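You operate a simulated robot arm through the tools that you are given. There is no shell and no other tool. Be economical: measure what you need, move in short steps, check, and stop when the job is done.

You are at the controls of a simulated two-armed robot. One attempt, no reset.

## Task
Put the red cap on the shelf under the bench marked flanges. Then take the ringed puck with the orange disc on the bench marked flanges and put it away on the bench marked press. Then take the black ring and leave it on the steel table. Then put the ringed puck with the white disc on the bench with the blue edge away on the bench marked press. Then take the orange cap and leave it on the white cover. Then take the orange cover under the rod on the bench marked wash and put it away on the shelf under the rod table. Then open the door two of the tall cabinet. The order counts.

The check looks at the end state, three seconds after you hand in, the way a careful person would. Anything else that was tipped, shoved, dropped, spilled or broken makes it a failure. Lids that push on must go on centred and level and be pressed home; caps that screw on are set level and turned clockwise until they are tight.

## Robot
Two 7-joint arms with two-finger grippers on one trunk, on a base that drives. Base frame: it is fixed to the floor where the robot stands at the start and does not move with it; the origin is under the middle of the robot, x ahead of it, y to its left, z up; the surface under the hand at the start is at about z = 0.88. Units: m, degrees, N and s.
The left shoulder is at the start at [0.04, 0.158, 1.131], the right one opposite. With the tool pointing down near the work surface each hand reaches from about 0.28 to 0.74 m from the robot's upright axis, wherever it stands, measured 20 degrees to its own side. Places, roughly: bench marked press [2.7, 4.6, 0.8]; black ring (8x7x2 cm) [2.4, 0.5, 0.8]; door two of the tall cabinet [-5.5, 3.3, 0.8]; orange cap (8x8x2 cm) [2.6, 0.3, 0.8]; orange cover under the rod (10x10x4 cm) [0.8, 5.4, 0.9]; red cap (7x7x2 cm) [0.5, -0.1, 0.9]; ringed puck with the orange disc [0.5, -0.5, 1]; ringed puck with the white disc [2.5, 0.5, 0.75]; shelf under the bench marked flanges [0.6, -0.2, 0.2]; shelf under the rod table [-1.4, 4.4, 0.5]; steel table (32x20 cm) [-2.42, 0.82, 0.9]; white cover (11x11x2 cm) [2.7, 0.6, 0.8]. Payload 2.45 kg a hand.
The TCP of each hand is the grasp point between the finger pads, 0.026 m short of the fingertips. In the tool frame z runs along the fingers and y along their closing line. The gripper opens to 0.096 m. The gripper's body begins 0.069 m behind the TCP.
Orientation is told as [roll, pitch, yaw] about the base's x, y, z axes, in that order, counted from this pose: with the fingers straight down and closing along the base's y, the tool's x points along the base's -x, its y along +y and its z along -z.

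## Interface
- The arms move only by the tool arm_command. It takes "left_rows", "right_rows" or both (then of equal length, played together; a hand with none holds still); each is a list of rows, each a list of 6 numbers: the shift along the tool's x, y, z in units of 25 mm (1.0 is 25 mm), then the turn, a rotation vector about the tool's x, y, z in units of 8 degrees (1.0 is 8 degrees). In form: [[x, y, z, ax, ay, az], ...]. A call has 1 to 10 rows; each row shifts and turns the commanded pose from where the row before left it, along the tool's axes as they then stand. "left_hand" and "right_hand" are, for a hand that has rows, the opening, from 0 (shut) to 1 (fully open), set as the call begins (left out, the last holds). A call with a number of a shift or a turn outside -1 to 1 is refused whole. A row lasts 0.2 s, in which the tool goes at most 0.05 m and 8.6 degrees; a call with a longer step from one row to the next is refused whole, and so is a gripper value outside its range. A pose out of reach is approached as far as the arm can. The call stops where the force on the tool passes 40 N (or 10 N more than at its start, if that is more) or the arm is blocked; 0.2 s more then pass. Each finger halts on what it meets, pressing with about 24 N; the grip force reading is that of the motor and also rises with nothing between the fingers. The clock runs only during rows and for 0.2 s after the last one: add rows that do not move to give the fingers time. It gives the time, the measured TCP pose, the force on the tool (base axes), the opening and the grip force at its end, in the units of the frame above (readings bear some noise), with the torque about the TCP (base axes, N m) and any sound that the robot's microphone picked up.
- Cameras (640 x 400 px; columns grow to the right, rows downward): "scene" is now at [0.0892, -0.0562, 1.5995]; the picture's right is [-0.69, -0.72, 0.00], its down [-0.57, 0.55, -0.61] and it looks along [0.44, -0.42, -0.79] (base axes); focal length 255 px, centre (320, 200). "left" rides on the left gripper at [0.082, -0.003, -0.098] in its tool frame; the picture's right is [0.04, 1.00, 0.00], its down [-0.73, 0.03, -0.68] and it looks along [-0.68, 0.03, 0.73] (tool axes); focal length 256 px, centre (320, 200). "right" rides on the right gripper at [0.082, 0.003, -0.098] in its tool frame; the picture's right is [-0.04, 1.00, 0.00], its down [-0.73, -0.03, -0.68] and it looks along [-0.68, -0.03, 0.73] (tool axes); focal length 256 px, centre (320, 200). There is no depth. A picture from a camera that has moved, and an enlarged one, comes with that camera's place and axes in the base frame and with its lens.
- grab_frame(camera): a new picture of that camera. The clock stands still meanwhile.
- slide_trunk(by): slides the trunk up (or, below 0, down) by that many m; the arms and the scene camera ride with it, the base frame stays. It gives what a move gives, with no picture.
- base_move(legs): drives the robot by 1 to 6 legs, each [ahead, left, turn to the left] in m, m and degrees, along the robot's own axes; the way and the turn of a leg run together, so that a leg with both is an arc; at most 1.5 m and 180 degrees a leg. The arms and the cameras ride along, it lands a little off, and it stops where it bumps. It gives what a move gives.
- pan_tilt(pan, tilt): turns the head with the scene camera to pan (to the left, within 120 degrees either way) and tilt (down, from -29 to 69), counted from straight ahead of the robot. It gives what a move gives.
- zoom(camera, box): a new picture of the part [left, top, right, bottom] of that camera's present view, enlarged. The clock stands still meanwhile.
- close_job(): hands the job in; it is judged then, once.

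Go step by step. Nothing tells you exact positions but the pictures and the camera data: compare them with the known pose of the tool, close in by small moves and look again before you grip or let go. The budget is 196 turns and 176 pictures, counting those below and the enlarged ones. Unless the task says otherwise, let go and move clear before handing in.

The tools are called after "Emit:" as name(argument=value, ...) on one line, values as JSON. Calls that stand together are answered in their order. arm_command: Moves the arms, as the interface text tells. Its arguments: {"type":"object","properties":{"left_rows":{"type":"array","items":{"type":"array","items":{"type":"number"}}},"left_hand":{"type":"number"},"right_rows":{"type":"array","items":{"type":"array","items":{"type":"number"}}},"right_hand":{"type":"number"}},"required":[]} The other tools are called the same way: slide_trunk (by) slides the trunk up or down; base_move (legs) drives the base; pan_tilt (pan, tilt) turns the head that bears the scene camera; grab_frame (camera) takes a picture; zoom (camera, box) takes an enlarged picture of a part of a camera's view; close_job () hands the job in.

At the start:

```text
time: 0.0
left_ee_pos: [0.3812, -0.0366, 1.0808]
left_tool_rot: [0.0, 0.1, 0.1]
left_ft_force: [0.9, -0.1, 0.3]
left_wrist_torque: [-0.03, 0.01, -0.03]
left_opening: 0.0958
left_gripper_force: 0.1
right_ee_pos: [0.3695, -0.509, 1.0788]
right_tool_rot: [0.0, 0.1, 0.0]
right_ft_force: [0.3, 0.1, -0.5]
right_wrist_torque: [-0.02, -0.03, 0.05]
right_opening: 0.0958
right_gripper_force: 0.0
trunk travel left (down, up): [-0.3, 0.267]
robot x, y, heading: [0.0006, -0.0017, -0.2]
head pan, tilt: [-44.0, 52.4]
```

scene: 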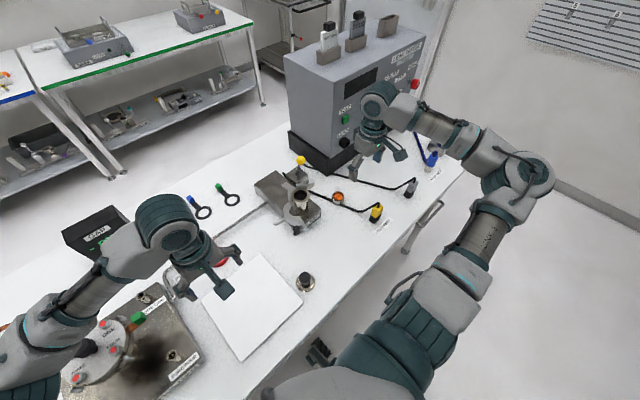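
right: 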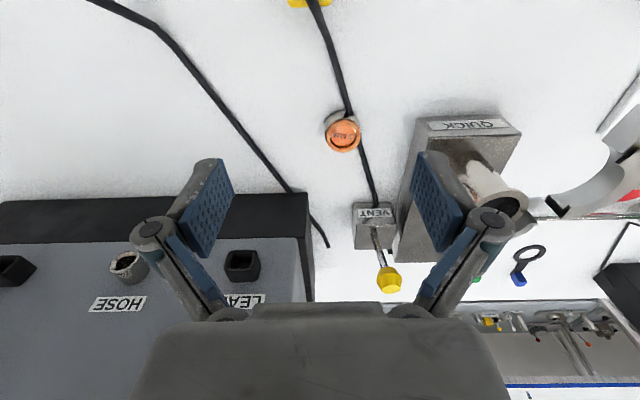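
left: 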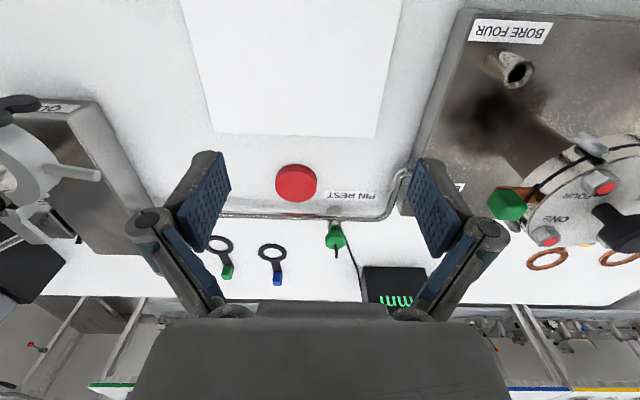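

I see the red cap ahead under the left hand, at about [0.53, -0.06]. First I'll look closer at it and at the puck with the orange disc.

Emit:
zoom(camera="left", box=[200, 100, 440, 250])

Emit:
zoom(camera="right", box=[240, 60, 560, 300])

Emit:
zoom(camera="scene", box=[240, 0, 480, 240])

Emit:
pan_tilt(pan=0, tilt=45)

Emit:
grab_frame(camera="scene")

```text
2.67 times, centred on (320, 175) of left
camera zoom: at [0.2998, -0.0395, 1.1795], right [-0.04, 1.0, 0.0], down [0.73, 0.03, 0.68], along [0.68, 0.03, -0.73], focal length 683 px, centre (320, 267)
```

zoom: 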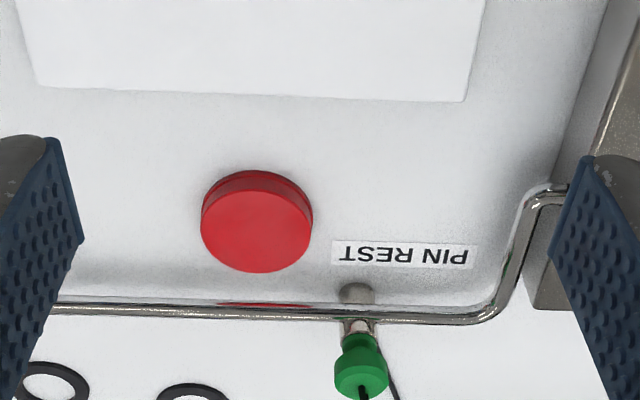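

```text
1.67 times, centred on (400, 180) of right
camera zoom: at [0.2877, -0.506, 1.1769], right [0.04, 1.0, 0.0], down [0.73, -0.03, 0.68], along [0.68, -0.03, -0.73], focal length 427 px, centre (187, 233)
```

zoom: 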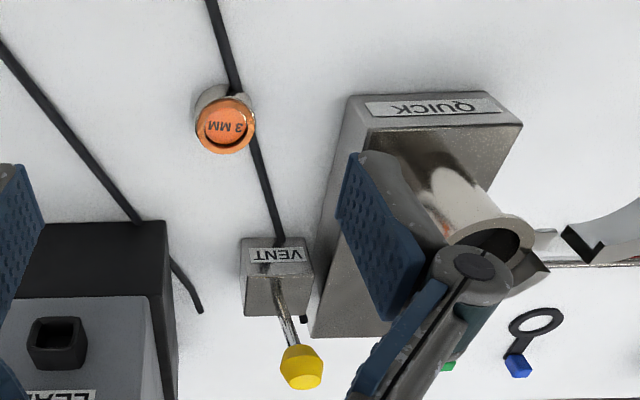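

```text
1.67 times, centred on (360, 120) of scene
camera zoom: at [0.0892, -0.0562, 1.5995], right [-0.69, -0.72, 0.0], down [-0.57, 0.55, -0.61], along [0.44, -0.42, -0.79], focal length 425 px, centre (253, 333)
```

zoom: 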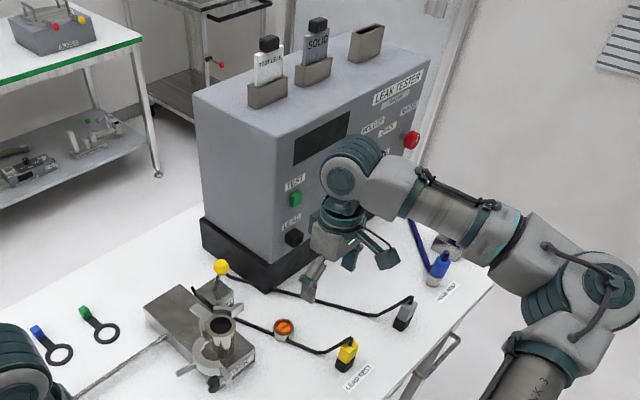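

```text
time: 1.1
left_ee_pos: [0.3782, -0.0336, 1.0818]
left_tool_rot: [-0.2, -0.1, 0.1]
left_ft_force: [0.3, 0.2, 0.4]
left_wrist_torque: [0.03, -0.03, 0.0]
left_opening: 0.0961
left_gripper_force: 0.1
right_ee_pos: [0.3664, -0.5061, 1.0808]
right_tool_rot: [-0.1, -0.1, 0.0]
right_ft_force: [0.9, -0.6, -0.6]
right_wrist_torque: [0.03, 0.0, 0.02]
right_opening: 0.0958
right_gripper_force: 0.0
trunk travel left (down, up): [-0.3, 0.267]
robot x, y, heading: [-0.0012, 0.0029, -0.2]
head pan, tilt: [0.0, 45.0]
```

```text
169 pictures are left
camera scene: at [0.117, -0.0043, 1.6095], right [0.0, -1.0, 0.0], down [-0.71, 0.0, -0.7], along [0.7, 0.0, -0.71], focal length 255 px, centre (320, 200)
```

scene: 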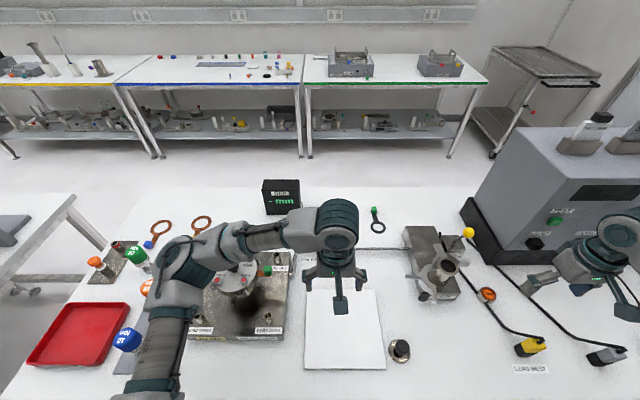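

The cap stands free on the bench at about [0.53, -0.063]. I'll move the left hand over it and check. I'll also look down at the bench edge and shelf.

Emit:
arm_command(left_rows=[[-1, -0.2, 0.8, 0, 0, 0], [-1, -0.2, 0.8, 0, 0, 0], [-1, -0.2, 0.8, 0, 0, 0], [-1, -0.2, 0.8, 0, 0, 0], [-1, -0.2, 0.8, 0, 0, 0], [-1, -0.2, 0, 0, 0, 0], [0, 0, 0, 0, 0, 0]], left_hand=1)

Emit:
grab_frame(camera="left")

Emit:
pan_tilt(pan=-10, tilt=69)

Emit:
grab_frame(camera="scene")

```text
time: 2.7
left_ee_pos: [0.5306, -0.0644, 0.9811]
left_tool_rot: [-0.1, -0.1, 0.1]
left_ft_force: [0.1, 0.0, -0.7]
left_wrist_torque: [0.03, 0.03, -0.04]
left_opening: 0.0961
left_gripper_force: 0.0
right_ee_pos: [0.3669, -0.5069, 1.0822]
right_tool_rot: [-0.1, -0.1, 0.0]
right_ft_force: [0.1, 0.0, -1.6]
right_wrist_torque: [0.0, 0.01, -0.02]
right_opening: 0.096
right_gripper_force: 0.0
trunk travel left (down, up): [-0.3, 0.267]
robot x, y, heading: [0.0028, 0.0003, 0.0]
head pan, tilt: [0.0, 45.0]
```

```text
168 pictures are left
camera left: at [0.4485, -0.0688, 1.0792], right [-0.04, 1.0, 0.0], down [0.73, 0.03, 0.68], along [0.68, 0.03, -0.73], focal length 256 px, centre (320, 200)
```

left: 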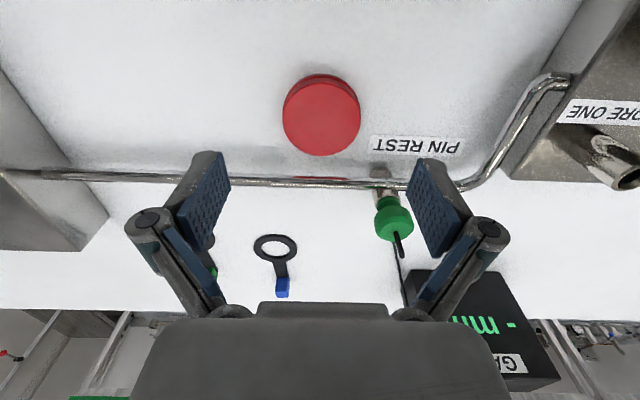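

```text
time: 3.6
left_ee_pos: [0.5302, -0.0646, 0.9801]
left_tool_rot: [-0.2, -0.1, 0.1]
left_ft_force: [0.1, -0.8, 0.5]
left_wrist_torque: [0.03, 0.0, 0.01]
left_opening: 0.0961
left_gripper_force: 0.1
right_ee_pos: [0.3674, -0.506, 1.0815]
right_tool_rot: [0.0, -0.2, 0.0]
right_ft_force: [0.0, 0.9, -0.5]
right_wrist_torque: [0.0, -0.02, -0.03]
right_opening: 0.0961
right_gripper_force: 0.1
trunk travel left (down, up): [-0.3, 0.267]
robot x, y, heading: [0.0015, -0.0041, 0.1]
head pan, tilt: [-10.0, 68.8]
```

```text
167 pictures are left
camera scene: at [0.0911, -0.0144, 1.5808], right [-0.17, -0.98, 0.0], down [-0.92, 0.16, -0.36], along [0.35, -0.06, -0.93], focal length 255 px, centre (320, 200)
```

scene: 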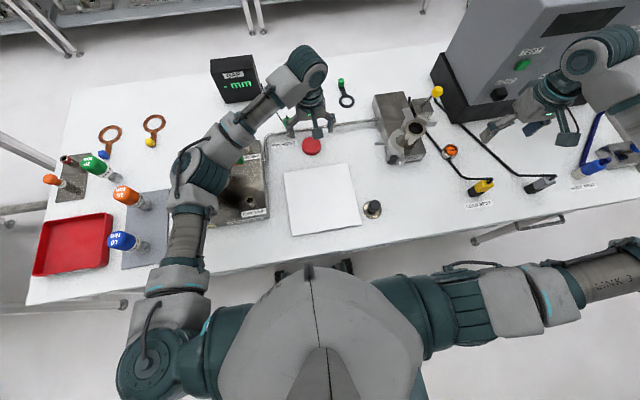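

The hand is centred over the cap, so I'll lower and grip.

Emit:
arm_command(left_rows=[[0, 0, 1, 0, 0, 0], [0, 0, 1, 0, 0, 0], [0, 0, 0.7, 0, 0, 0], [0, 0, 0, 0, 0, 0]])

Emit:
grab_frame(camera="left")

Emit:
arm_command(left_rows=[[0, 0, 0, 0, 0, 0], [0, 0, 0, 0, 0, 0], [0, 0, 0, 0, 0, 0]], left_hand=0)

Emit:
arm_command(left_rows=[[0, 0, -1, 0, 0, 0], [0, 0, -1, 0, 0, 0], [0, 0, -1, 0, 0, 0], [0, 0, -1, 0, 0, 0]])

Emit:
grab_frame(camera="left")

```text
time: 4.8
left_ee_pos: [0.5418, -0.0613, 0.9669]
left_tool_rot: [-0.1, -6.2, 0.6]
left_ft_force: [-0.1, -0.3, -0.9]
left_wrist_torque: [-0.01, 0.0, -0.04]
left_opening: 0.0957
left_gripper_force: 0.0
right_ee_pos: [0.3582, -0.5072, 1.0802]
right_tool_rot: [0.0, -0.5, 0.2]
right_ft_force: [0.3, -1.2, -0.7]
right_wrist_torque: [0.02, 0.0, 0.01]
right_opening: 0.0961
right_gripper_force: 0.1
trunk travel left (down, up): [-0.3, 0.267]
robot x, y, heading: [-0.0005, 0.0007, -0.1]
head pan, tilt: [-10.0, 68.8]
stopped in row 4 (left hand): the arm was blocked; the commanded pose is now the measured one
```

```text
166 pictures are left
camera left: at [0.4503, -0.0642, 1.0563], right [-0.05, 1.0, -0.01], down [0.66, 0.04, 0.75], along [0.75, 0.03, -0.66], focal length 256 px, centre (320, 200)
```

left: 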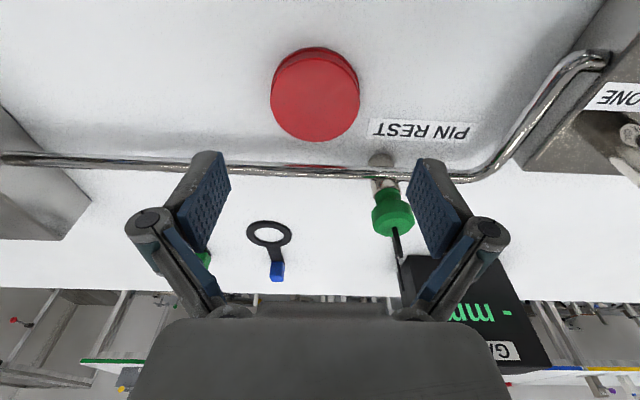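

```text
time: 5.6
left_ee_pos: [0.542, -0.0604, 0.9666]
left_tool_rot: [-0.1, -6.1, 0.3]
left_ft_force: [0.1, -0.6, 0.7]
left_wrist_torque: [0.01, 0.0, 0.01]
left_opening: 0.0
left_gripper_force: 23.9
right_ee_pos: [0.3575, -0.5059, 1.0829]
right_tool_rot: [-0.1, -0.5, 0.1]
right_ft_force: [0.7, -0.6, -0.1]
right_wrist_torque: [-0.01, 0.03, 0.0]
right_opening: 0.0964
right_gripper_force: 0.0
trunk travel left (down, up): [-0.3, 0.267]
robot x, y, heading: [0.0005, 0.0004, 0.1]
head pan, tilt: [-10.0, 68.8]
```

```text
time: 6.6
left_ee_pos: [0.5398, -0.0615, 1.0543]
left_tool_rot: [0.0, -5.0, 0.3]
left_ft_force: [0.0, -0.9, 1.3]
left_wrist_torque: [0.01, -0.03, -0.01]
left_opening: 0.0
left_gripper_force: 24.1
right_ee_pos: [0.3681, -0.5064, 1.0811]
right_tool_rot: [-0.1, 0.0, 0.2]
right_ft_force: [0.3, 0.0, -0.3]
right_wrist_torque: [-0.03, -0.05, -0.01]
right_opening: 0.096
right_gripper_force: 0.1
trunk travel left (down, up): [-0.3, 0.267]
robot x, y, heading: [-0.001, 0.0023, 0.0]
head pan, tilt: [-10.0, 68.8]
```

```text
165 pictures are left
camera left: at [0.4499, -0.0645, 1.1461], right [-0.04, 1.0, 0.0], down [0.67, 0.03, 0.74], along [0.74, 0.03, -0.67], focal length 256 px, centre (320, 200)
```

left: 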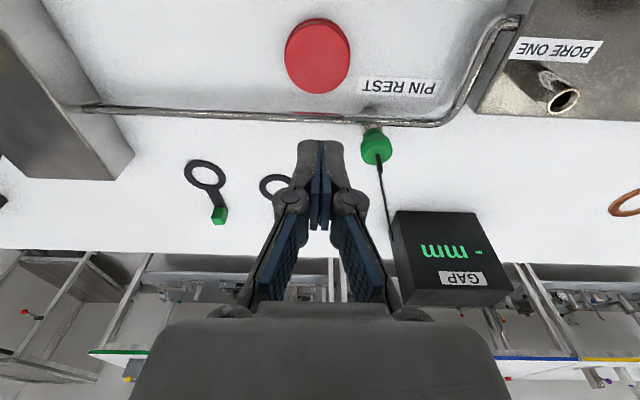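

The arm was blocked on the way down, most likely the forearm on the bore fixture, and the gripper closed on nothing. I'll look at where it touched.

Emit:
pan_tilt(pan=10, tilt=60)

Emit:
grab_frame(camera="scene")

```text
time: 7.4
left_ee_pos: [0.5411, -0.064, 1.0544]
left_tool_rot: [0.1, -4.9, 0.2]
left_ft_force: [0.6, -0.5, -0.2]
left_wrist_torque: [-0.02, -0.04, 0.01]
left_opening: 0.0
left_gripper_force: 24.1
right_ee_pos: [0.3694, -0.5118, 1.0778]
right_tool_rot: [0.2, 0.1, 0.0]
right_ft_force: [0.2, -0.2, -0.5]
right_wrist_torque: [-0.01, 0.01, -0.02]
right_opening: 0.096
right_gripper_force: 0.0
trunk travel left (down, up): [-0.3, 0.267]
robot x, y, heading: [0.0023, -0.0023, -0.0]
head pan, tilt: [10.0, 60.0]
```

```text
164 pictures are left
camera scene: at [0.1019, -0.0065, 1.59], right [0.17, -0.98, -0.01], down [-0.86, -0.14, -0.5], along [0.49, 0.1, -0.87], focal length 255 px, centre (320, 200)
```

scene: 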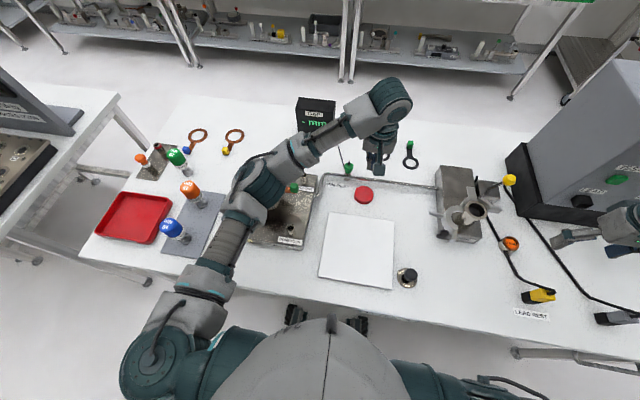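

The left forearm crosses low over the bore fixture. I'll raise the trunk by 0.15 m so the elbow stays high, then come down on the cap again.

Emit:
slide_trunk(by=0.18)

Emit:
arm_command(left_rows=[[0.05, 0, 1, 0, -0.6, 0], [0, 0, 1, 0, 0, 0], [0, 0, 1, 0, 0, 0], [0, 0, 1, 0, 0, 0], [0, 0, 1, 0, 0, 0], [0, 0, 1, 0, 0, 0], [0, 0, 1, 0, 0, 0], [0, 0, 1, 0, 0, 0], [0, 0, 0, 0, 0, 0]], left_hand=1)

Emit:
grab_frame(camera="left")

Emit:
grab_frame(camera="scene")

```text
time: 9.4
left_ee_pos: [0.5422, -0.0558, 1.2362]
left_tool_rot: [-0.2, -5.0, 0.3]
left_ft_force: [0.9, 0.9, -0.2]
left_wrist_torque: [-0.01, 0.05, 0.01]
left_opening: 0.0
left_gripper_force: 23.7
right_ee_pos: [0.3703, -0.5009, 1.26]
right_tool_rot: [-0.2, 0.1, 0.1]
right_ft_force: [0.2, 0.3, 0.0]
right_wrist_torque: [-0.02, 0.02, 0.04]
right_opening: 0.096
right_gripper_force: 0.1
trunk travel left (down, up): [-0.48, 0.087]
robot x, y, heading: [-0.0006, 0.0025, 0.0]
head pan, tilt: [10.0, 60.0]
```

```text
time: 11.4
left_ee_pos: [0.572, -0.0568, 1.0374]
left_tool_rot: [-0.3, -9.7, 0.4]
left_ft_force: [-0.4, 0.4, -0.2]
left_wrist_torque: [-0.02, 0.0, -0.03]
left_opening: 0.096
left_gripper_force: 0.1
right_ee_pos: [0.3699, -0.5009, 1.2616]
right_tool_rot: [-0.2, 0.1, 0.1]
right_ft_force: [0.4, 0.1, 0.6]
right_wrist_torque: [-0.01, -0.01, 0.01]
right_opening: 0.0959
right_gripper_force: 0.0
trunk travel left (down, up): [-0.48, 0.087]
robot x, y, heading: [0.0029, 0.0028, -0.0]
head pan, tilt: [10.0, 60.0]
```

```text
163 pictures are left
camera left: at [0.4748, -0.06, 1.1215], right [-0.05, 1.0, -0.01], down [0.61, 0.04, 0.79], along [0.79, 0.03, -0.61], focal length 256 px, centre (320, 200)
```

left: 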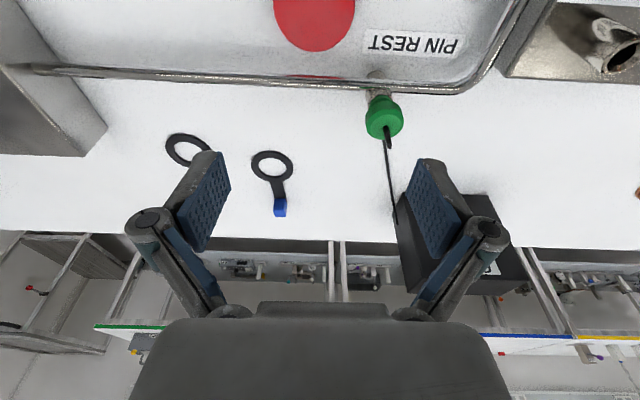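

```text
162 pictures are left
camera scene: at [0.0556, 0.0096, 1.7703], right [0.17, -0.98, 0.0], down [-0.85, -0.15, -0.5], along [0.49, 0.09, -0.87], focal length 255 px, centre (320, 200)
```

scene: 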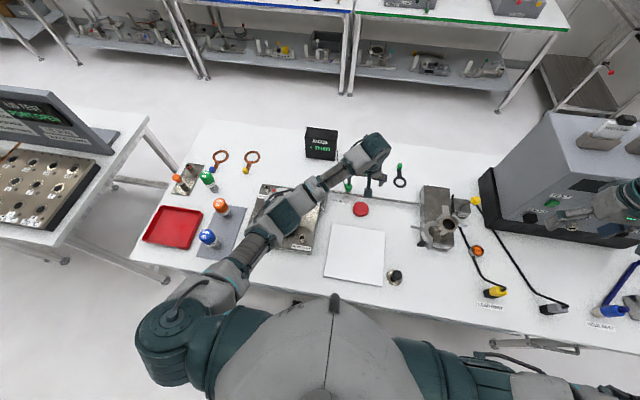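

I tilted the wrong way, so I'll undo that, level the hand and centre it over the cap.

Emit:
arm_command(left_rows=[[0, 0, 0, 0, 1, 0], [0.8, 0, 0, 0, 0.2, 0], [0.9, -0.3, 0, 0, 0, 0], [0, 0, 1, 0, 0, 0], [0, 0, 1, 0, 0, 0], [0, 0, 0.3, 0, 0, 0], [0, 0, 0, 0, 0, 0]])

Emit:
grab_frame(camera="left")

```text
time: 13.0
left_ee_pos: [0.5306, -0.0713, 0.9811]
left_tool_rot: [0.0, -0.1, 0.2]
left_ft_force: [0.2, -0.5, -0.3]
left_wrist_torque: [0.02, -0.02, -0.03]
left_opening: 0.0959
left_gripper_force: 0.0
right_ee_pos: [0.3701, -0.5083, 1.2581]
right_tool_rot: [0.0, 0.1, 0.1]
right_ft_force: [-0.1, -0.3, -0.2]
right_wrist_torque: [-0.01, 0.03, 0.0]
right_opening: 0.0957
right_gripper_force: 0.1
trunk travel left (down, up): [-0.48, 0.087]
robot x, y, heading: [-0.0007, -0.0001, 0.2]
head pan, tilt: [10.0, 60.0]
```

```text
161 pictures are left
camera left: at [0.4481, -0.075, 1.0801], right [-0.04, 1.0, 0.0], down [0.73, 0.03, 0.68], along [0.68, 0.03, -0.73], focal length 256 px, centre (320, 200)
```

left: 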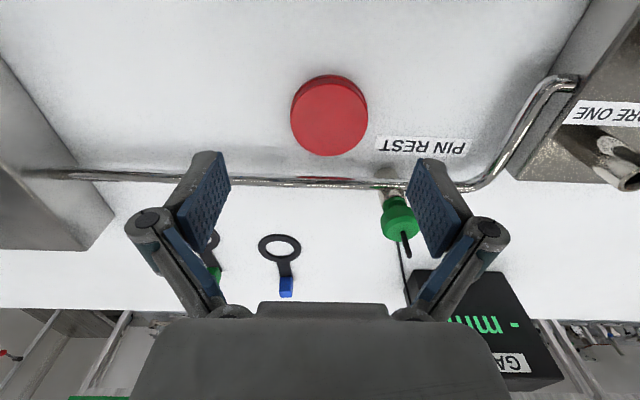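

The cap hasn't moved. I'll lower with a small shift in y.

Emit:
arm_command(left_rows=[[0, 0.25, 1, 0, 0, 0], [0, 0, 1, 0, 0, 0], [0, 0, 0.8, 0, 0, 0], [0, 0, 0, 0, 0, 0]])

Emit:
grab_frame(camera="left")

```text
time: 14.0
left_ee_pos: [0.5296, -0.0663, 0.9103]
left_tool_rot: [-0.1, -0.1, 0.4]
left_ft_force: [-0.1, 0.3, -0.5]
left_wrist_torque: [0.0, -0.02, 0.02]
left_opening: 0.0957
left_gripper_force: 0.0
right_ee_pos: [0.3715, -0.5074, 1.2594]
right_tool_rot: [-0.1, 0.1, 0.1]
right_ft_force: [0.4, 0.6, -0.8]
right_wrist_torque: [-0.03, 0.03, 0.03]
right_opening: 0.0961
right_gripper_force: 0.0
trunk travel left (down, up): [-0.48, 0.087]
robot x, y, heading: [0.0059, 0.0031, -0.2]
head pan, tilt: [10.0, 60.0]
```

```text
160 pictures are left
camera left: at [0.4475, -0.0685, 1.0087], right [-0.05, 1.0, 0.0], down [0.73, 0.03, 0.68], along [0.68, 0.03, -0.73], focal length 256 px, centre (320, 200)
```

left: 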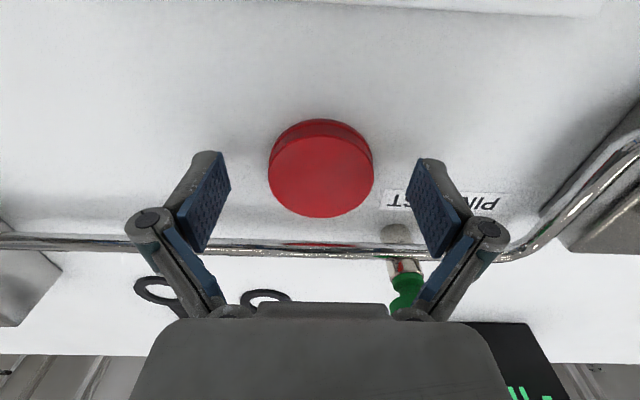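

The pads straddle the cap, so I'll grip and lift.

Emit:
arm_command(left_rows=[[0, 0, 0, 0, 0, 0], [0, 0, 0, 0, 0, 0], [0, 0, 0, 0, 0, 0], [0, 0, 0, 0, 0, 0]], left_hand=0)

Emit:
arm_command(left_rows=[[0, 0, -1, 0, 0, 0], [0, 0, -1, 0, 0, 0], [0, 0, -1, 0, 0, 0], [0, 0, -1, 0, 0, 0], [0, 0, -1, 0, 0, 0], [0, 0, -1, 0, 0, 0]])

Emit:
grab_frame(camera="left")

```text
time: 15.0
left_ee_pos: [0.5294, -0.064, 0.9095]
left_tool_rot: [0.0, -0.1, 0.3]
left_ft_force: [-1.0, -0.5, -0.8]
left_wrist_torque: [-0.03, 0.04, -0.01]
left_opening: 0.0605
left_gripper_force: 23.7
right_ee_pos: [0.3693, -0.5058, 1.2589]
right_tool_rot: [-0.1, 0.1, 0.1]
right_ft_force: [-0.8, -0.4, 0.0]
right_wrist_torque: [0.01, -0.01, 0.02]
right_opening: 0.0958
right_gripper_force: 0.0
trunk travel left (down, up): [-0.48, 0.087]
robot x, y, heading: [-0.0002, -0.0031, -0.3]
head pan, tilt: [10.0, 60.0]
```

```text
time: 16.4
left_ee_pos: [0.529, -0.0622, 1.0611]
left_tool_rot: [-0.2, 0.1, 0.2]
left_ft_force: [-0.3, -1.1, -0.2]
left_wrist_torque: [-0.01, 0.02, -0.03]
left_opening: 0.0607
left_gripper_force: 23.9
right_ee_pos: [0.3699, -0.5045, 1.2602]
right_tool_rot: [-0.1, 0.1, 0.1]
right_ft_force: [0.1, 0.3, -0.2]
right_wrist_torque: [-0.01, -0.02, 0.0]
right_opening: 0.096
right_gripper_force: 0.2
trunk travel left (down, up): [-0.48, 0.087]
robot x, y, heading: [-0.0024, 0.0005, 0.0]
head pan, tilt: [10.0, 60.0]
```

```text
159 pictures are left
camera left: at [0.4474, -0.0657, 1.1598], right [-0.05, 1.0, 0.0], down [0.73, 0.04, 0.68], along [0.68, 0.03, -0.73], focal length 256 px, centre (320, 200)
```

left: 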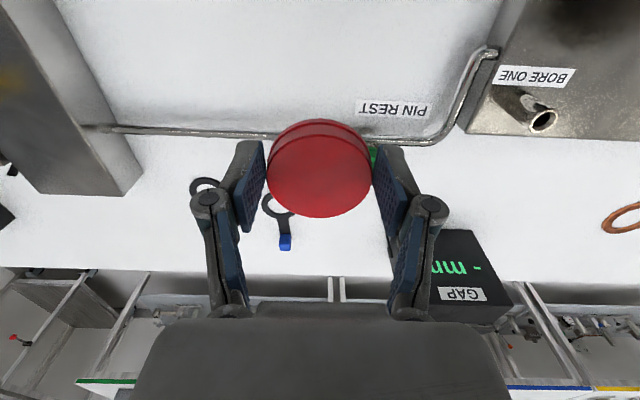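

I have the cap. I'll draw the hand back, drive back about 0.6 m, and look at the shelf under the bench.

Emit:
arm_command(left_rows=[[0.5, 0, -1, 0, 0, 0], [1, 0, -1, 0, 0, 0], [1, 0, -1, 0, 0, 0], [1, 0, -1, 0, 0, 0], [1, 0, 0, 0, 0, 0], [1, 0, 0, 0, 0, 0], [0, 0, 0, 0, 0, 0]])

Emit:
base_move(legs=[[-0.6, 0, 0]])

Emit:
pan_tilt(pan=0, tilt=50)

Emit:
slide_trunk(by=-0.48)

Emit:
grab_frame(camera="scene")

```text
time: 18.0
left_ee_pos: [0.3901, -0.0635, 1.159]
left_tool_rot: [-0.1, -0.1, 0.2]
left_ft_force: [0.0, 0.0, -0.5]
left_wrist_torque: [0.01, 0.02, 0.02]
left_opening: 0.0605
left_gripper_force: 24.3
right_ee_pos: [0.3704, -0.5056, 1.2593]
right_tool_rot: [-0.1, 0.2, 0.1]
right_ft_force: [0.1, 0.6, 0.1]
right_wrist_torque: [0.03, 0.02, 0.0]
right_opening: 0.0958
right_gripper_force: 0.1
trunk travel left (down, up): [-0.48, 0.087]
robot x, y, heading: [-0.0016, 0.0022, 0.1]
head pan, tilt: [10.0, 60.0]
```

```text
time: 21.4
left_ee_pos: [-0.1947, -0.0621, 1.1583]
left_tool_rot: [0.0, 0.0, 0.4]
left_ft_force: [-0.9, -0.4, 0.3]
left_wrist_torque: [0.02, -0.01, -0.03]
left_opening: 0.0605
left_gripper_force: 23.6
right_ee_pos: [-0.2146, -0.5045, 1.2597]
right_tool_rot: [-0.2, 0.1, 0.2]
right_ft_force: [0.0, 0.6, -0.5]
right_wrist_torque: [0.0, 0.0, 0.01]
right_opening: 0.0959
right_gripper_force: 0.0
trunk travel left (down, up): [-0.48, 0.087]
robot x, y, heading: [-0.5889, -0.0009, 0.1]
head pan, tilt: [10.0, 60.0]
```

```text
time: 22.1
left_ee_pos: [-0.1984, -0.0614, 1.1595]
left_tool_rot: [-0.3, -0.1, 0.5]
left_ft_force: [0.7, 0.2, -0.1]
left_wrist_torque: [-0.01, 0.01, 0.0]
left_opening: 0.0604
left_gripper_force: 24.0
right_ee_pos: [-0.2178, -0.5032, 1.2624]
right_tool_rot: [-0.2, -0.1, 0.1]
right_ft_force: [0.7, 0.1, -0.5]
right_wrist_torque: [0.0, 0.01, 0.06]
right_opening: 0.096
right_gripper_force: 0.1
trunk travel left (down, up): [-0.48, 0.087]
robot x, y, heading: [-0.5863, -0.0004, 0.0]
head pan, tilt: [0.0, 50.0]
```

```text
refused: -0.48 is not a number from -0.4 to 0.4
```

```text
158 pictures are left
camera scene: at [-0.5195, -0.0054, 1.7827], right [0.0, -1.0, 0.0], down [-0.77, 0.0, -0.64], along [0.64, 0.0, -0.77], focal length 255 px, centre (320, 200)
```

scene: 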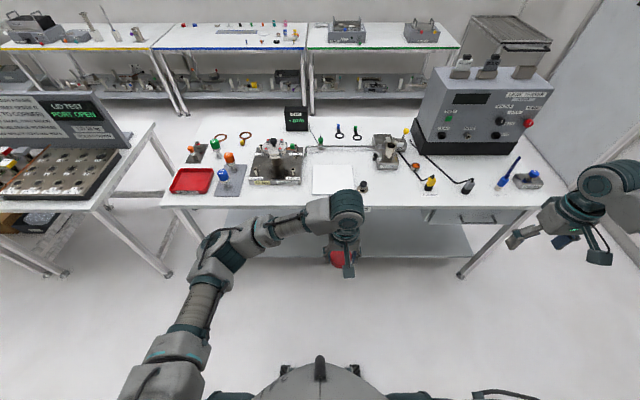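

The bench front edge is at about x=0.20 and the shelf's front edge at about x=0.29. I'll lower the trunk and bring the left hand down low in front before easing it under the bench. The right hand gets drawn back.

Emit:
slide_trunk(by=-0.4)

Emit:
slide_trunk(by=-0.08)

Emit:
arm_command(left_rows=[[-0.5, 0, 1, 0, 0, 0], [-0.5, 0, 1, 0, 0, 0], [-0.5, 0, 1, 0, 0, 0], [-0.5, 0, 1, 0, 0, 0], [-0.5, 0, 1, 0, 0, 0], [-0.5, 0, 1, 0, 0, 0], [-0.5, 0, 1, 0, 0, 0], [-0.5, 0, 1, 0, 0, 0], [-0.5, 0, 1, 0, 0, 0], [0, 0, 1, 0, 0, 0]], right_rows=[[1, 0, 0, 0, 0, 0], [1, 0, 0, 0, 0, 0], [1, 0, 0, 0, 0, 0], [1, 0, 0, 0, 0, 0], [0, 0, 0, 0, 0, 0], [0, 0, 0, 0, 0, 0], [0, 0, 0, 0, 0, 0], [0, 0, 0, 0, 0, 0], [0, 0, 0, 0, 0, 0], [0, 0, 0, 0, 0, 0]])

Emit:
grab_frame(camera="scene")

Emit:
grab_frame(camera="left")

```text
time: 25.9
left_ee_pos: [-0.1998, -0.0608, 0.7602]
left_tool_rot: [-0.4, -0.3, 0.3]
left_ft_force: [-0.6, 0.3, -0.3]
left_wrist_torque: [-0.03, -0.01, 0.04]
left_opening: 0.0604
left_gripper_force: 23.4
right_ee_pos: [-0.2194, -0.5016, 0.8643]
right_tool_rot: [-0.4, -0.1, 0.2]
right_ft_force: [-0.1, 0.2, -0.3]
right_wrist_torque: [-0.02, 0.0, 0.0]
right_opening: 0.096
right_gripper_force: 0.0
trunk travel left (down, up): [-0.08, 0.487]
robot x, y, heading: [-0.5856, -0.0, 0.3]
head pan, tilt: [0.0, 50.0]
```

```text
time: 27.1
left_ee_pos: [-0.199, -0.0594, 0.681]
left_tool_rot: [-0.3, -0.4, 0.4]
left_ft_force: [-0.1, 0.0, -0.9]
left_wrist_torque: [0.02, -0.05, 0.01]
left_opening: 0.0606
left_gripper_force: 23.9
right_ee_pos: [-0.2192, -0.5017, 0.7835]
right_tool_rot: [-0.3, -0.3, 0.2]
right_ft_force: [-0.7, 0.2, 0.1]
right_wrist_torque: [0.02, -0.03, 0.03]
right_opening: 0.0961
right_gripper_force: 0.0
trunk travel left (down, up): [0.0, 0.567]
robot x, y, heading: [-0.5876, -0.0015, -0.1]
head pan, tilt: [0.0, 50.0]
```

```text
time: 29.3
left_ee_pos: [-0.0829, -0.0618, 0.4315]
left_tool_rot: [-0.4, -0.2, 0.3]
left_ft_force: [0.1, 0.2, 0.8]
left_wrist_torque: [-0.01, 0.01, -0.03]
left_opening: 0.0605
left_gripper_force: 24.2
right_ee_pos: [-0.318, -0.5019, 0.7824]
right_tool_rot: [-0.3, -0.1, 0.2]
right_ft_force: [-1.0, -1.1, 0.6]
right_wrist_torque: [-0.03, -0.04, 0.04]
right_opening: 0.096
right_gripper_force: 0.1
trunk travel left (down, up): [0.0, 0.567]
robot x, y, heading: [-0.5885, 0.0016, 0.4]
head pan, tilt: [0.0, 50.0]
```

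```text
157 pictures are left
camera scene: at [-0.1644, -0.0022, 1.2401], right [0.0, -1.0, 0.0], down [-0.77, 0.0, -0.64], along [0.64, 0.0, -0.77], focal length 255 px, centre (320, 200)
```

scene: 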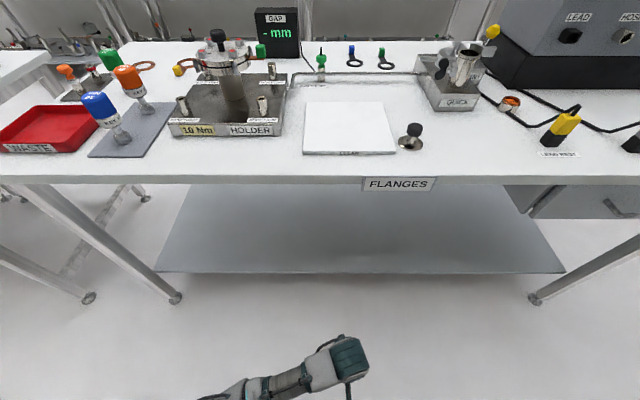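

```text
156 pictures are left
camera left: at [-0.1658, -0.0641, 0.5293], right [-0.05, 1.0, -0.01], down [0.73, 0.04, 0.68], along [0.68, 0.03, -0.73], focal length 256 px, centre (320, 200)
```

left: 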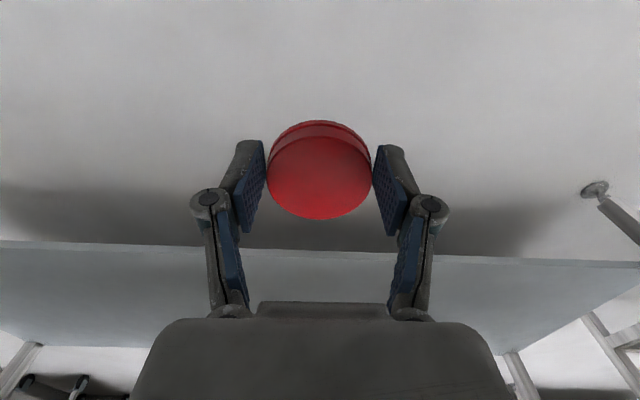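

The trunk leans forward as it goes down, so the camera is now 0.4 m ahead of the base. I'll check where the shoulder and elbow are before driving in.

Emit:
pan_tilt(pan=60, tilt=69)

Emit:
grab_frame(camera="scene")

```text
time: 30.6
left_ee_pos: [-0.083, -0.0605, 0.4302]
left_tool_rot: [-0.2, -0.1, 0.5]
left_ft_force: [0.9, 0.2, -0.6]
left_wrist_torque: [-0.02, 0.0, 0.02]
left_opening: 0.0604
left_gripper_force: 24.5
right_ee_pos: [-0.3178, -0.5018, 0.7818]
right_tool_rot: [-0.3, -0.1, 0.2]
right_ft_force: [0.4, 0.2, 0.1]
right_wrist_torque: [-0.01, 0.0, 0.0]
right_opening: 0.096
right_gripper_force: 0.0
trunk travel left (down, up): [0.0, 0.567]
robot x, y, heading: [-0.5873, -0.0033, 0.4]
head pan, tilt: [60.0, 68.8]
```

```text
155 pictures are left
camera scene: at [-0.2139, 0.0462, 1.2187], right [0.87, -0.5, -0.01], down [-0.47, -0.81, -0.36], along [0.18, 0.32, -0.93], focal length 255 px, centre (320, 200)
```

scene: 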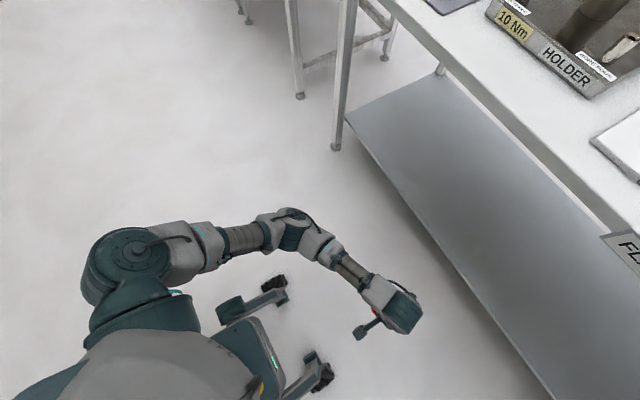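

The shoulder is only about 0.15 m ahead of the base axis, so there's room. I'll stretch the hand further forward and down, then drive in 0.37 m.

Emit:
arm_command(left_rows=[[-1, 0, 0.5, 0, 0, 0], [-1, 0, 0.5, 0, 0, 0], [-1, 0, 0.5, 0, 0, 0], [-1, 0, 0.5, 0, 0, 0], [0, 0, 0.8, 0, 0, 0], [0, 0, 0.8, 0, 0, 0], [0, 0, 0, 0, 0, 0]])

Emit:
grab_frame(camera="scene")

Emit:
grab_frame(camera="left")

```text
time: 32.2
left_ee_pos: [0.0155, -0.0579, 0.3412]
left_tool_rot: [-0.4, -0.2, 0.5]
left_ft_force: [-0.8, 1.7, 0.5]
left_wrist_torque: [-0.02, 0.01, 0.01]
left_opening: 0.0609
left_gripper_force: 24.0
right_ee_pos: [-0.3198, -0.5014, 0.7815]
right_tool_rot: [-0.3, -0.1, 0.2]
right_ft_force: [-0.3, -0.1, 0.2]
right_wrist_torque: [0.03, 0.01, -0.03]
right_opening: 0.0959
right_gripper_force: 0.1
trunk travel left (down, up): [0.0, 0.567]
robot x, y, heading: [-0.5867, -0.0019, 0.1]
head pan, tilt: [60.0, 68.8]
```

```text
154 pictures are left
camera scene: at [-0.2138, 0.0458, 1.2187], right [0.87, -0.5, -0.01], down [-0.47, -0.81, -0.36], along [0.18, 0.32, -0.93], focal length 255 px, centre (320, 200)
```

scene: 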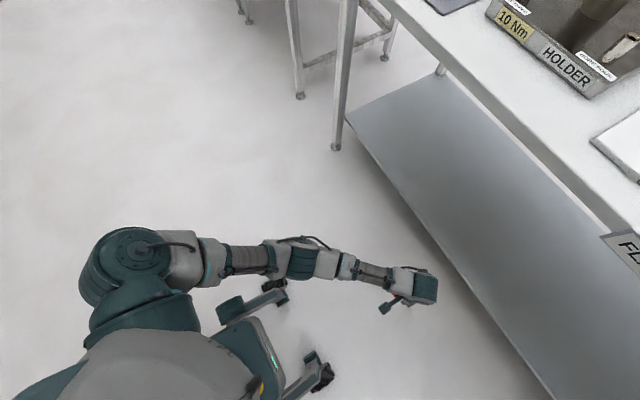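

```text
153 pictures are left
camera left: at [-0.0666, -0.062, 0.4389], right [-0.05, 1.0, 0.0], down [0.73, 0.04, 0.68], along [0.68, 0.03, -0.73], focal length 256 px, centre (320, 200)
```

left: 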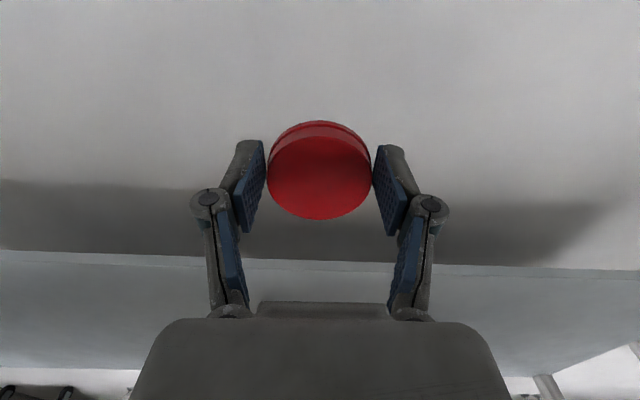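

The shelf is at z≈0.20 and its edge at x≈0.29, so the hand clears it. I'll drive forward 0.37 m.

Emit:
base_move(legs=[[0.2, 0, 0], [0.17, 0, 0]])

Emit:
grab_frame(camera="scene")

Emit:
grab_frame(camera="left")

```text
time: 34.8
left_ee_pos: [0.3856, -0.0554, 0.3392]
left_tool_rot: [-0.3, -0.1, 0.7]
left_ft_force: [-0.6, -0.5, -0.1]
left_wrist_torque: [0.01, -0.01, -0.01]
left_opening: 0.0606
left_gripper_force: 24.1
right_ee_pos: [0.054, -0.4994, 0.7815]
right_tool_rot: [-0.3, 0.0, 0.5]
right_ft_force: [-0.6, 0.9, -0.8]
right_wrist_torque: [-0.01, 0.02, 0.01]
right_opening: 0.0961
right_gripper_force: 0.0
trunk travel left (down, up): [0.0, 0.567]
robot x, y, heading: [-0.2184, 0.0018, 0.3]
head pan, tilt: [60.0, 68.8]
```

```text
152 pictures are left
camera scene: at [0.1565, 0.0498, 1.2183], right [0.87, -0.49, -0.01], down [-0.46, -0.81, -0.36], along [0.17, 0.32, -0.93], focal length 255 px, centre (320, 200)
```

scene: 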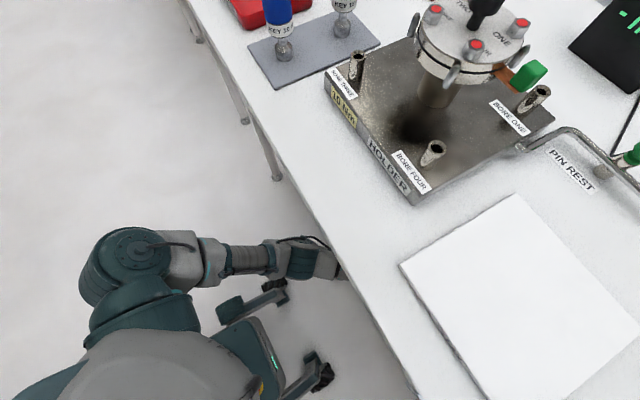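

```text
151 pictures are left
camera left: at [0.3032, -0.0577, 0.4383], right [-0.05, 1.0, 0.0], down [0.73, 0.04, 0.68], along [0.68, 0.03, -0.73], focal length 256 px, centre (320, 200)
```

left: 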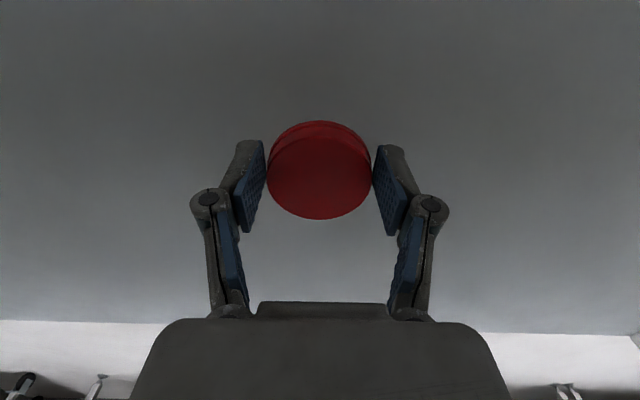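

The cap is over the shelf. I'll lower it in small steps until it touches.

Emit:
arm_command(left_rows=[[0, 0, 0.8, 0, 0, 0], [0, 0, 0.8, 0, 0, 0], [0, 0, 0.8, 0, 0, 0], [0, 0, 0.8, 0, 0, 0], [0, 0, 0.4, 0, 0, 0], [0, 0, 0.2, 0, 0, 0], [0, 0, 0, 0, 0, 0]])

Emit:
grab_frame(camera="left")

```text
time: 36.4
left_ee_pos: [0.3868, -0.0556, 0.2485]
left_tool_rot: [-0.5, -0.7, 0.6]
left_ft_force: [0.0, 1.8, 14.4]
left_wrist_torque: [0.05, 0.16, -0.05]
left_opening: 0.0608
left_gripper_force: 23.5
right_ee_pos: [0.0466, -0.4975, 0.7843]
right_tool_rot: [-0.5, -0.3, 0.4]
right_ft_force: [-0.8, 0.0, 0.5]
right_wrist_torque: [-0.01, 0.0, -0.01]
right_opening: 0.096
right_gripper_force: 0.1
trunk travel left (down, up): [0.0, 0.567]
robot x, y, heading: [-0.2188, -0.002, 0.2]
head pan, tilt: [60.0, 68.8]
```

```text
150 pictures are left
camera left: at [0.3045, -0.0593, 0.3467], right [-0.05, 1.0, -0.01], down [0.73, 0.04, 0.69], along [0.69, 0.03, -0.73], focal length 256 px, centre (320, 200)
```

left: 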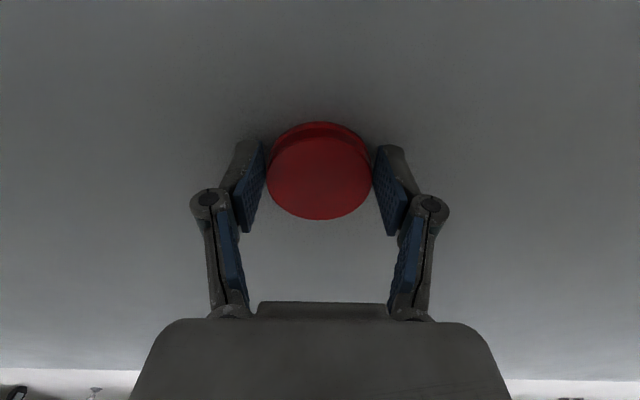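

The cap rests on the shelf (14 N upward), so I'll release it, rise and back out.

Emit:
arm_command(left_rows=[[0, 0, -0.05, 0, 0, 0], [0, 0, 0, 0, 0, 0], [0, 0, 0, 0, 0, 0], [0, 0, -0.8, 0, 0, 0], [0, 0, -0.8, 0, 0, 0], [0, 0, -0.8, 0, 0, 0], [0, 0, -0.8, 0, 0, 0], [0, 0, 0, 0, 0, 0]], left_hand=1)

Emit:
base_move(legs=[[-0.45, 0, 0]])

Emit:
grab_frame(camera="left")

Emit:
pan_tilt(pan=0, tilt=50)

Emit:
grab_frame(camera="scene")

```text
time: 38.2
left_ee_pos: [0.3867, -0.054, 0.3298]
left_tool_rot: [-0.3, -0.3, 0.7]
left_ft_force: [0.4, 0.3, 0.9]
left_wrist_torque: [-0.02, -0.02, -0.01]
left_opening: 0.096
left_gripper_force: 0.1
right_ee_pos: [0.0492, -0.4976, 0.7831]
right_tool_rot: [-0.4, -0.3, 0.3]
right_ft_force: [0.2, 0.3, 0.1]
right_wrist_torque: [-0.03, 0.02, 0.0]
right_opening: 0.0963
right_gripper_force: 0.0
trunk travel left (down, up): [0.0, 0.567]
robot x, y, heading: [-0.2168, 0.0041, 0.3]
head pan, tilt: [60.0, 68.8]
```

```text
time: 40.9
left_ee_pos: [-0.0563, -0.059, 0.3294]
left_tool_rot: [-0.4, -0.5, 0.3]
left_ft_force: [-0.5, 0.6, 0.3]
left_wrist_torque: [0.0, 0.0, -0.01]
left_opening: 0.0961
left_gripper_force: 0.0
right_ee_pos: [-0.3948, -0.4996, 0.7849]
right_tool_rot: [-0.4, -0.3, 0.2]
right_ft_force: [0.0, 0.6, 0.5]
right_wrist_torque: [-0.05, 0.0, 0.0]
right_opening: 0.096
right_gripper_force: 0.2
trunk travel left (down, up): [0.0, 0.567]
robot x, y, heading: [-0.6585, 0.0007, -0.0]
head pan, tilt: [60.0, 68.8]
```

```text
149 pictures are left
camera left: at [-0.1382, -0.0616, 0.4283], right [-0.05, 1.0, -0.01], down [0.73, 0.04, 0.68], along [0.68, 0.03, -0.73], focal length 256 px, centre (320, 200)
```

left: 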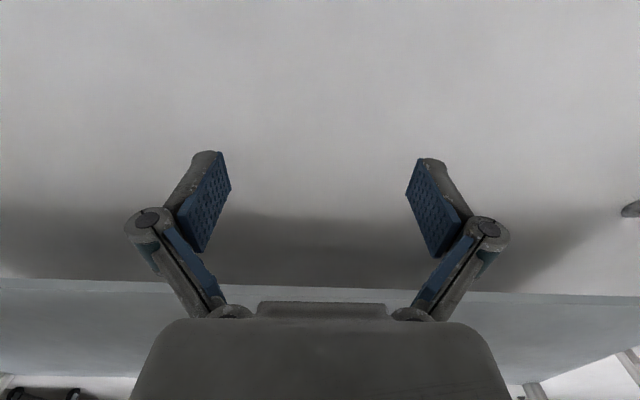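

```text
time: 42.2
left_ee_pos: [-0.0555, -0.0586, 0.3323]
left_tool_rot: [-0.5, -0.7, 0.3]
left_ft_force: [-0.1, -0.5, -1.1]
left_wrist_torque: [0.02, 0.02, -0.02]
left_opening: 0.0959
left_gripper_force: 0.0
right_ee_pos: [-0.3987, -0.4973, 0.7866]
right_tool_rot: [-0.4, -0.6, 0.1]
right_ft_force: [0.7, -0.2, 0.8]
right_wrist_torque: [0.0, 0.01, -0.02]
right_opening: 0.0962
right_gripper_force: 0.0
trunk travel left (down, up): [0.0, 0.567]
robot x, y, heading: [-0.6591, 0.0007, 0.1]
head pan, tilt: [0.0, 50.0]
```

```text
148 pictures are left
camera scene: at [-0.2366, -0.0025, 1.2402], right [0.0, -1.0, 0.0], down [-0.77, 0.0, -0.64], along [0.64, 0.0, -0.77], focal length 255 px, centre (320, 200)
```

scene: 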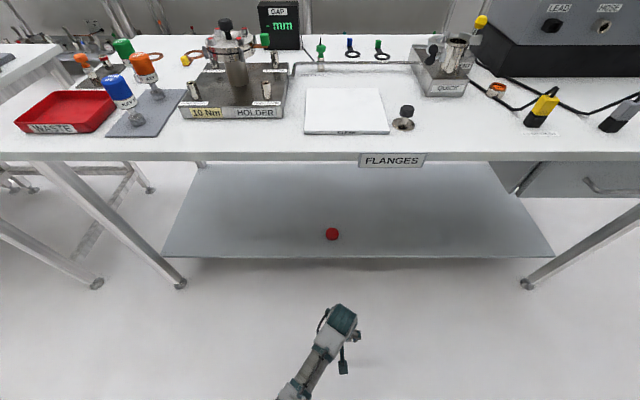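

The red cap lies on the shelf. Next is the orange-disc puck: I'll raise the trunk and the left hand, return to the bench, and use the right hand.

Emit:
slide_trunk(by=0.4)

Emit:
arm_command(left_rows=[[1, 0.4, -1, 0, 0, 0], [1, 0.4, -1, 0, 0, 0], [1, 0.4, -1, 0, 0, 0], [1, 0.4, -1, 0, 0, 0], [1, 0.4, -1, 0, 0, 0], [1, 0.4, -1, 0, 0, 0], [1, 0.4, -1, 0, 0, 0], [1, 0.4, -1, 0, 0, 0], [0, 0, -1, 0, 0, 0], [0, 0, -1, 0, 0, 0]], right_rows=[[-0.5, 0, 0, 0, 0, 0], [-0.5, 0, 0, 0, 0, 0], [-0.5, 0, 0, 0, 0, 0], [-0.5, 0, 0, 0, 0, 0], [-0.5, 0, 0, 0, 0, 0], [-0.5, 0, 0, 0, 0, 0], [-0.5, 0, 0, 0, 0, 0], [-0.5, 0, 0, 0, 0, 0], [0, 0, 0, 0, 0, 0], [0, 0, 0, 0, 0, 0]])

Emit:
arm_command(left_rows=[[0, 0, -1, 0, 0, 0], [0, 0, -1, 0, 0, 0], [0, 0, -1, 0, 0, 0], [0, 0, -1, 0, 0, 0], [0, 0, -1, 0, 0, 0], [0, 0, -1, 0, 0, 0]])

Emit:
base_move(legs=[[0.65, 0, 0]])

Emit:
grab_frame(camera="right")

```text
time: 46.0
left_ee_pos: [0.0037, -0.0599, 0.8957]
left_tool_rot: [-0.5, -16.3, 0.3]
left_ft_force: [-0.6, 0.3, 0.1]
left_wrist_torque: [0.0, -0.03, 0.02]
left_opening: 0.0959
left_gripper_force: 0.1
right_ee_pos: [-0.3969, -0.4984, 1.1866]
right_tool_rot: [-0.5, -0.5, 0.2]
right_ft_force: [0.2, 0.4, 1.0]
right_wrist_torque: [0.0, -0.02, -0.03]
right_opening: 0.0959
right_gripper_force: 0.1
trunk travel left (down, up): [-0.4, 0.167]
robot x, y, heading: [-0.6571, -0.0009, -0.0]
head pan, tilt: [0.0, 50.0]
```

```text
time: 47.8
left_ee_pos: [-0.1361, 0.0303, 1.0283]
left_tool_rot: [0.5, -27.4, 1.3]
left_ft_force: [-1.1, 0.1, 0.7]
left_wrist_torque: [0.03, 0.0, 0.01]
left_opening: 0.0959
left_gripper_force: 0.0
left hand out of reach, approached as far as the arm can: row 5, 6, 7, 8
right_ee_pos: [-0.3073, -0.4937, 1.1907]
right_tool_rot: [-0.9, -0.8, 0.0]
right_ft_force: [-0.2, -0.7, 0.0]
right_wrist_torque: [0.01, -0.02, 0.0]
right_opening: 0.096
right_gripper_force: 0.0
trunk travel left (down, up): [-0.4, 0.167]
robot x, y, heading: [-0.657, -0.0004, 0.1]
head pan, tilt: [0.0, 50.0]
stopped in row 8 (left hand): the arm was blocked; the commanded pose is now the measured one
```

```text
time: 49.1
left_ee_pos: [-0.1316, 0.0387, 1.0302]
left_tool_rot: [2.0, -27.4, 1.4]
left_ft_force: [0.7, -0.8, 0.2]
left_wrist_torque: [-0.02, -0.04, -0.01]
left_opening: 0.096
left_gripper_force: 0.0
left hand out of reach, approached as far as the arm can: row 1, 2, 3, 4, 5, 6
right_ee_pos: [-0.3056, -0.4954, 1.19]
right_tool_rot: [-0.7, -0.7, 0.0]
right_ft_force: [0.1, -0.8, -0.4]
right_wrist_torque: [0.02, 0.02, -0.03]
right_opening: 0.0959
right_gripper_force: 0.1
trunk travel left (down, up): [-0.4, 0.167]
robot x, y, heading: [-0.6579, 0.002, -0.2]
head pan, tilt: [0.0, 50.0]
```

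```text
time: 52.7
left_ee_pos: [0.512, 0.0463, 1.0322]
left_tool_rot: [1.9, -27.7, 1.8]
left_ft_force: [0.0, 0.0, 0.2]
left_wrist_torque: [-0.01, 0.01, 0.02]
left_opening: 0.096
left_gripper_force: 0.0
right_ee_pos: [0.3384, -0.4904, 1.19]
right_tool_rot: [-0.7, -0.8, 0.6]
right_ft_force: [0.4, -0.1, 0.2]
right_wrist_torque: [-0.03, -0.03, -0.02]
right_opening: 0.0961
right_gripper_force: 0.1
trunk travel left (down, up): [-0.4, 0.167]
robot x, y, heading: [-0.0172, -0.0017, 0.4]
head pan, tilt: [0.0, 50.0]
```

```text
147 pictures are left
camera right: at [0.2571, -0.4867, 1.2872], right [0.03, 1.0, -0.01], down [0.73, -0.01, 0.69], along [0.69, -0.03, -0.73], focal length 256 px, centre (320, 200)
```

right: 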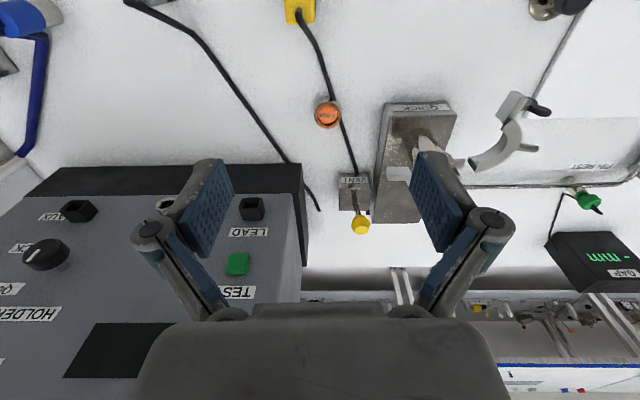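

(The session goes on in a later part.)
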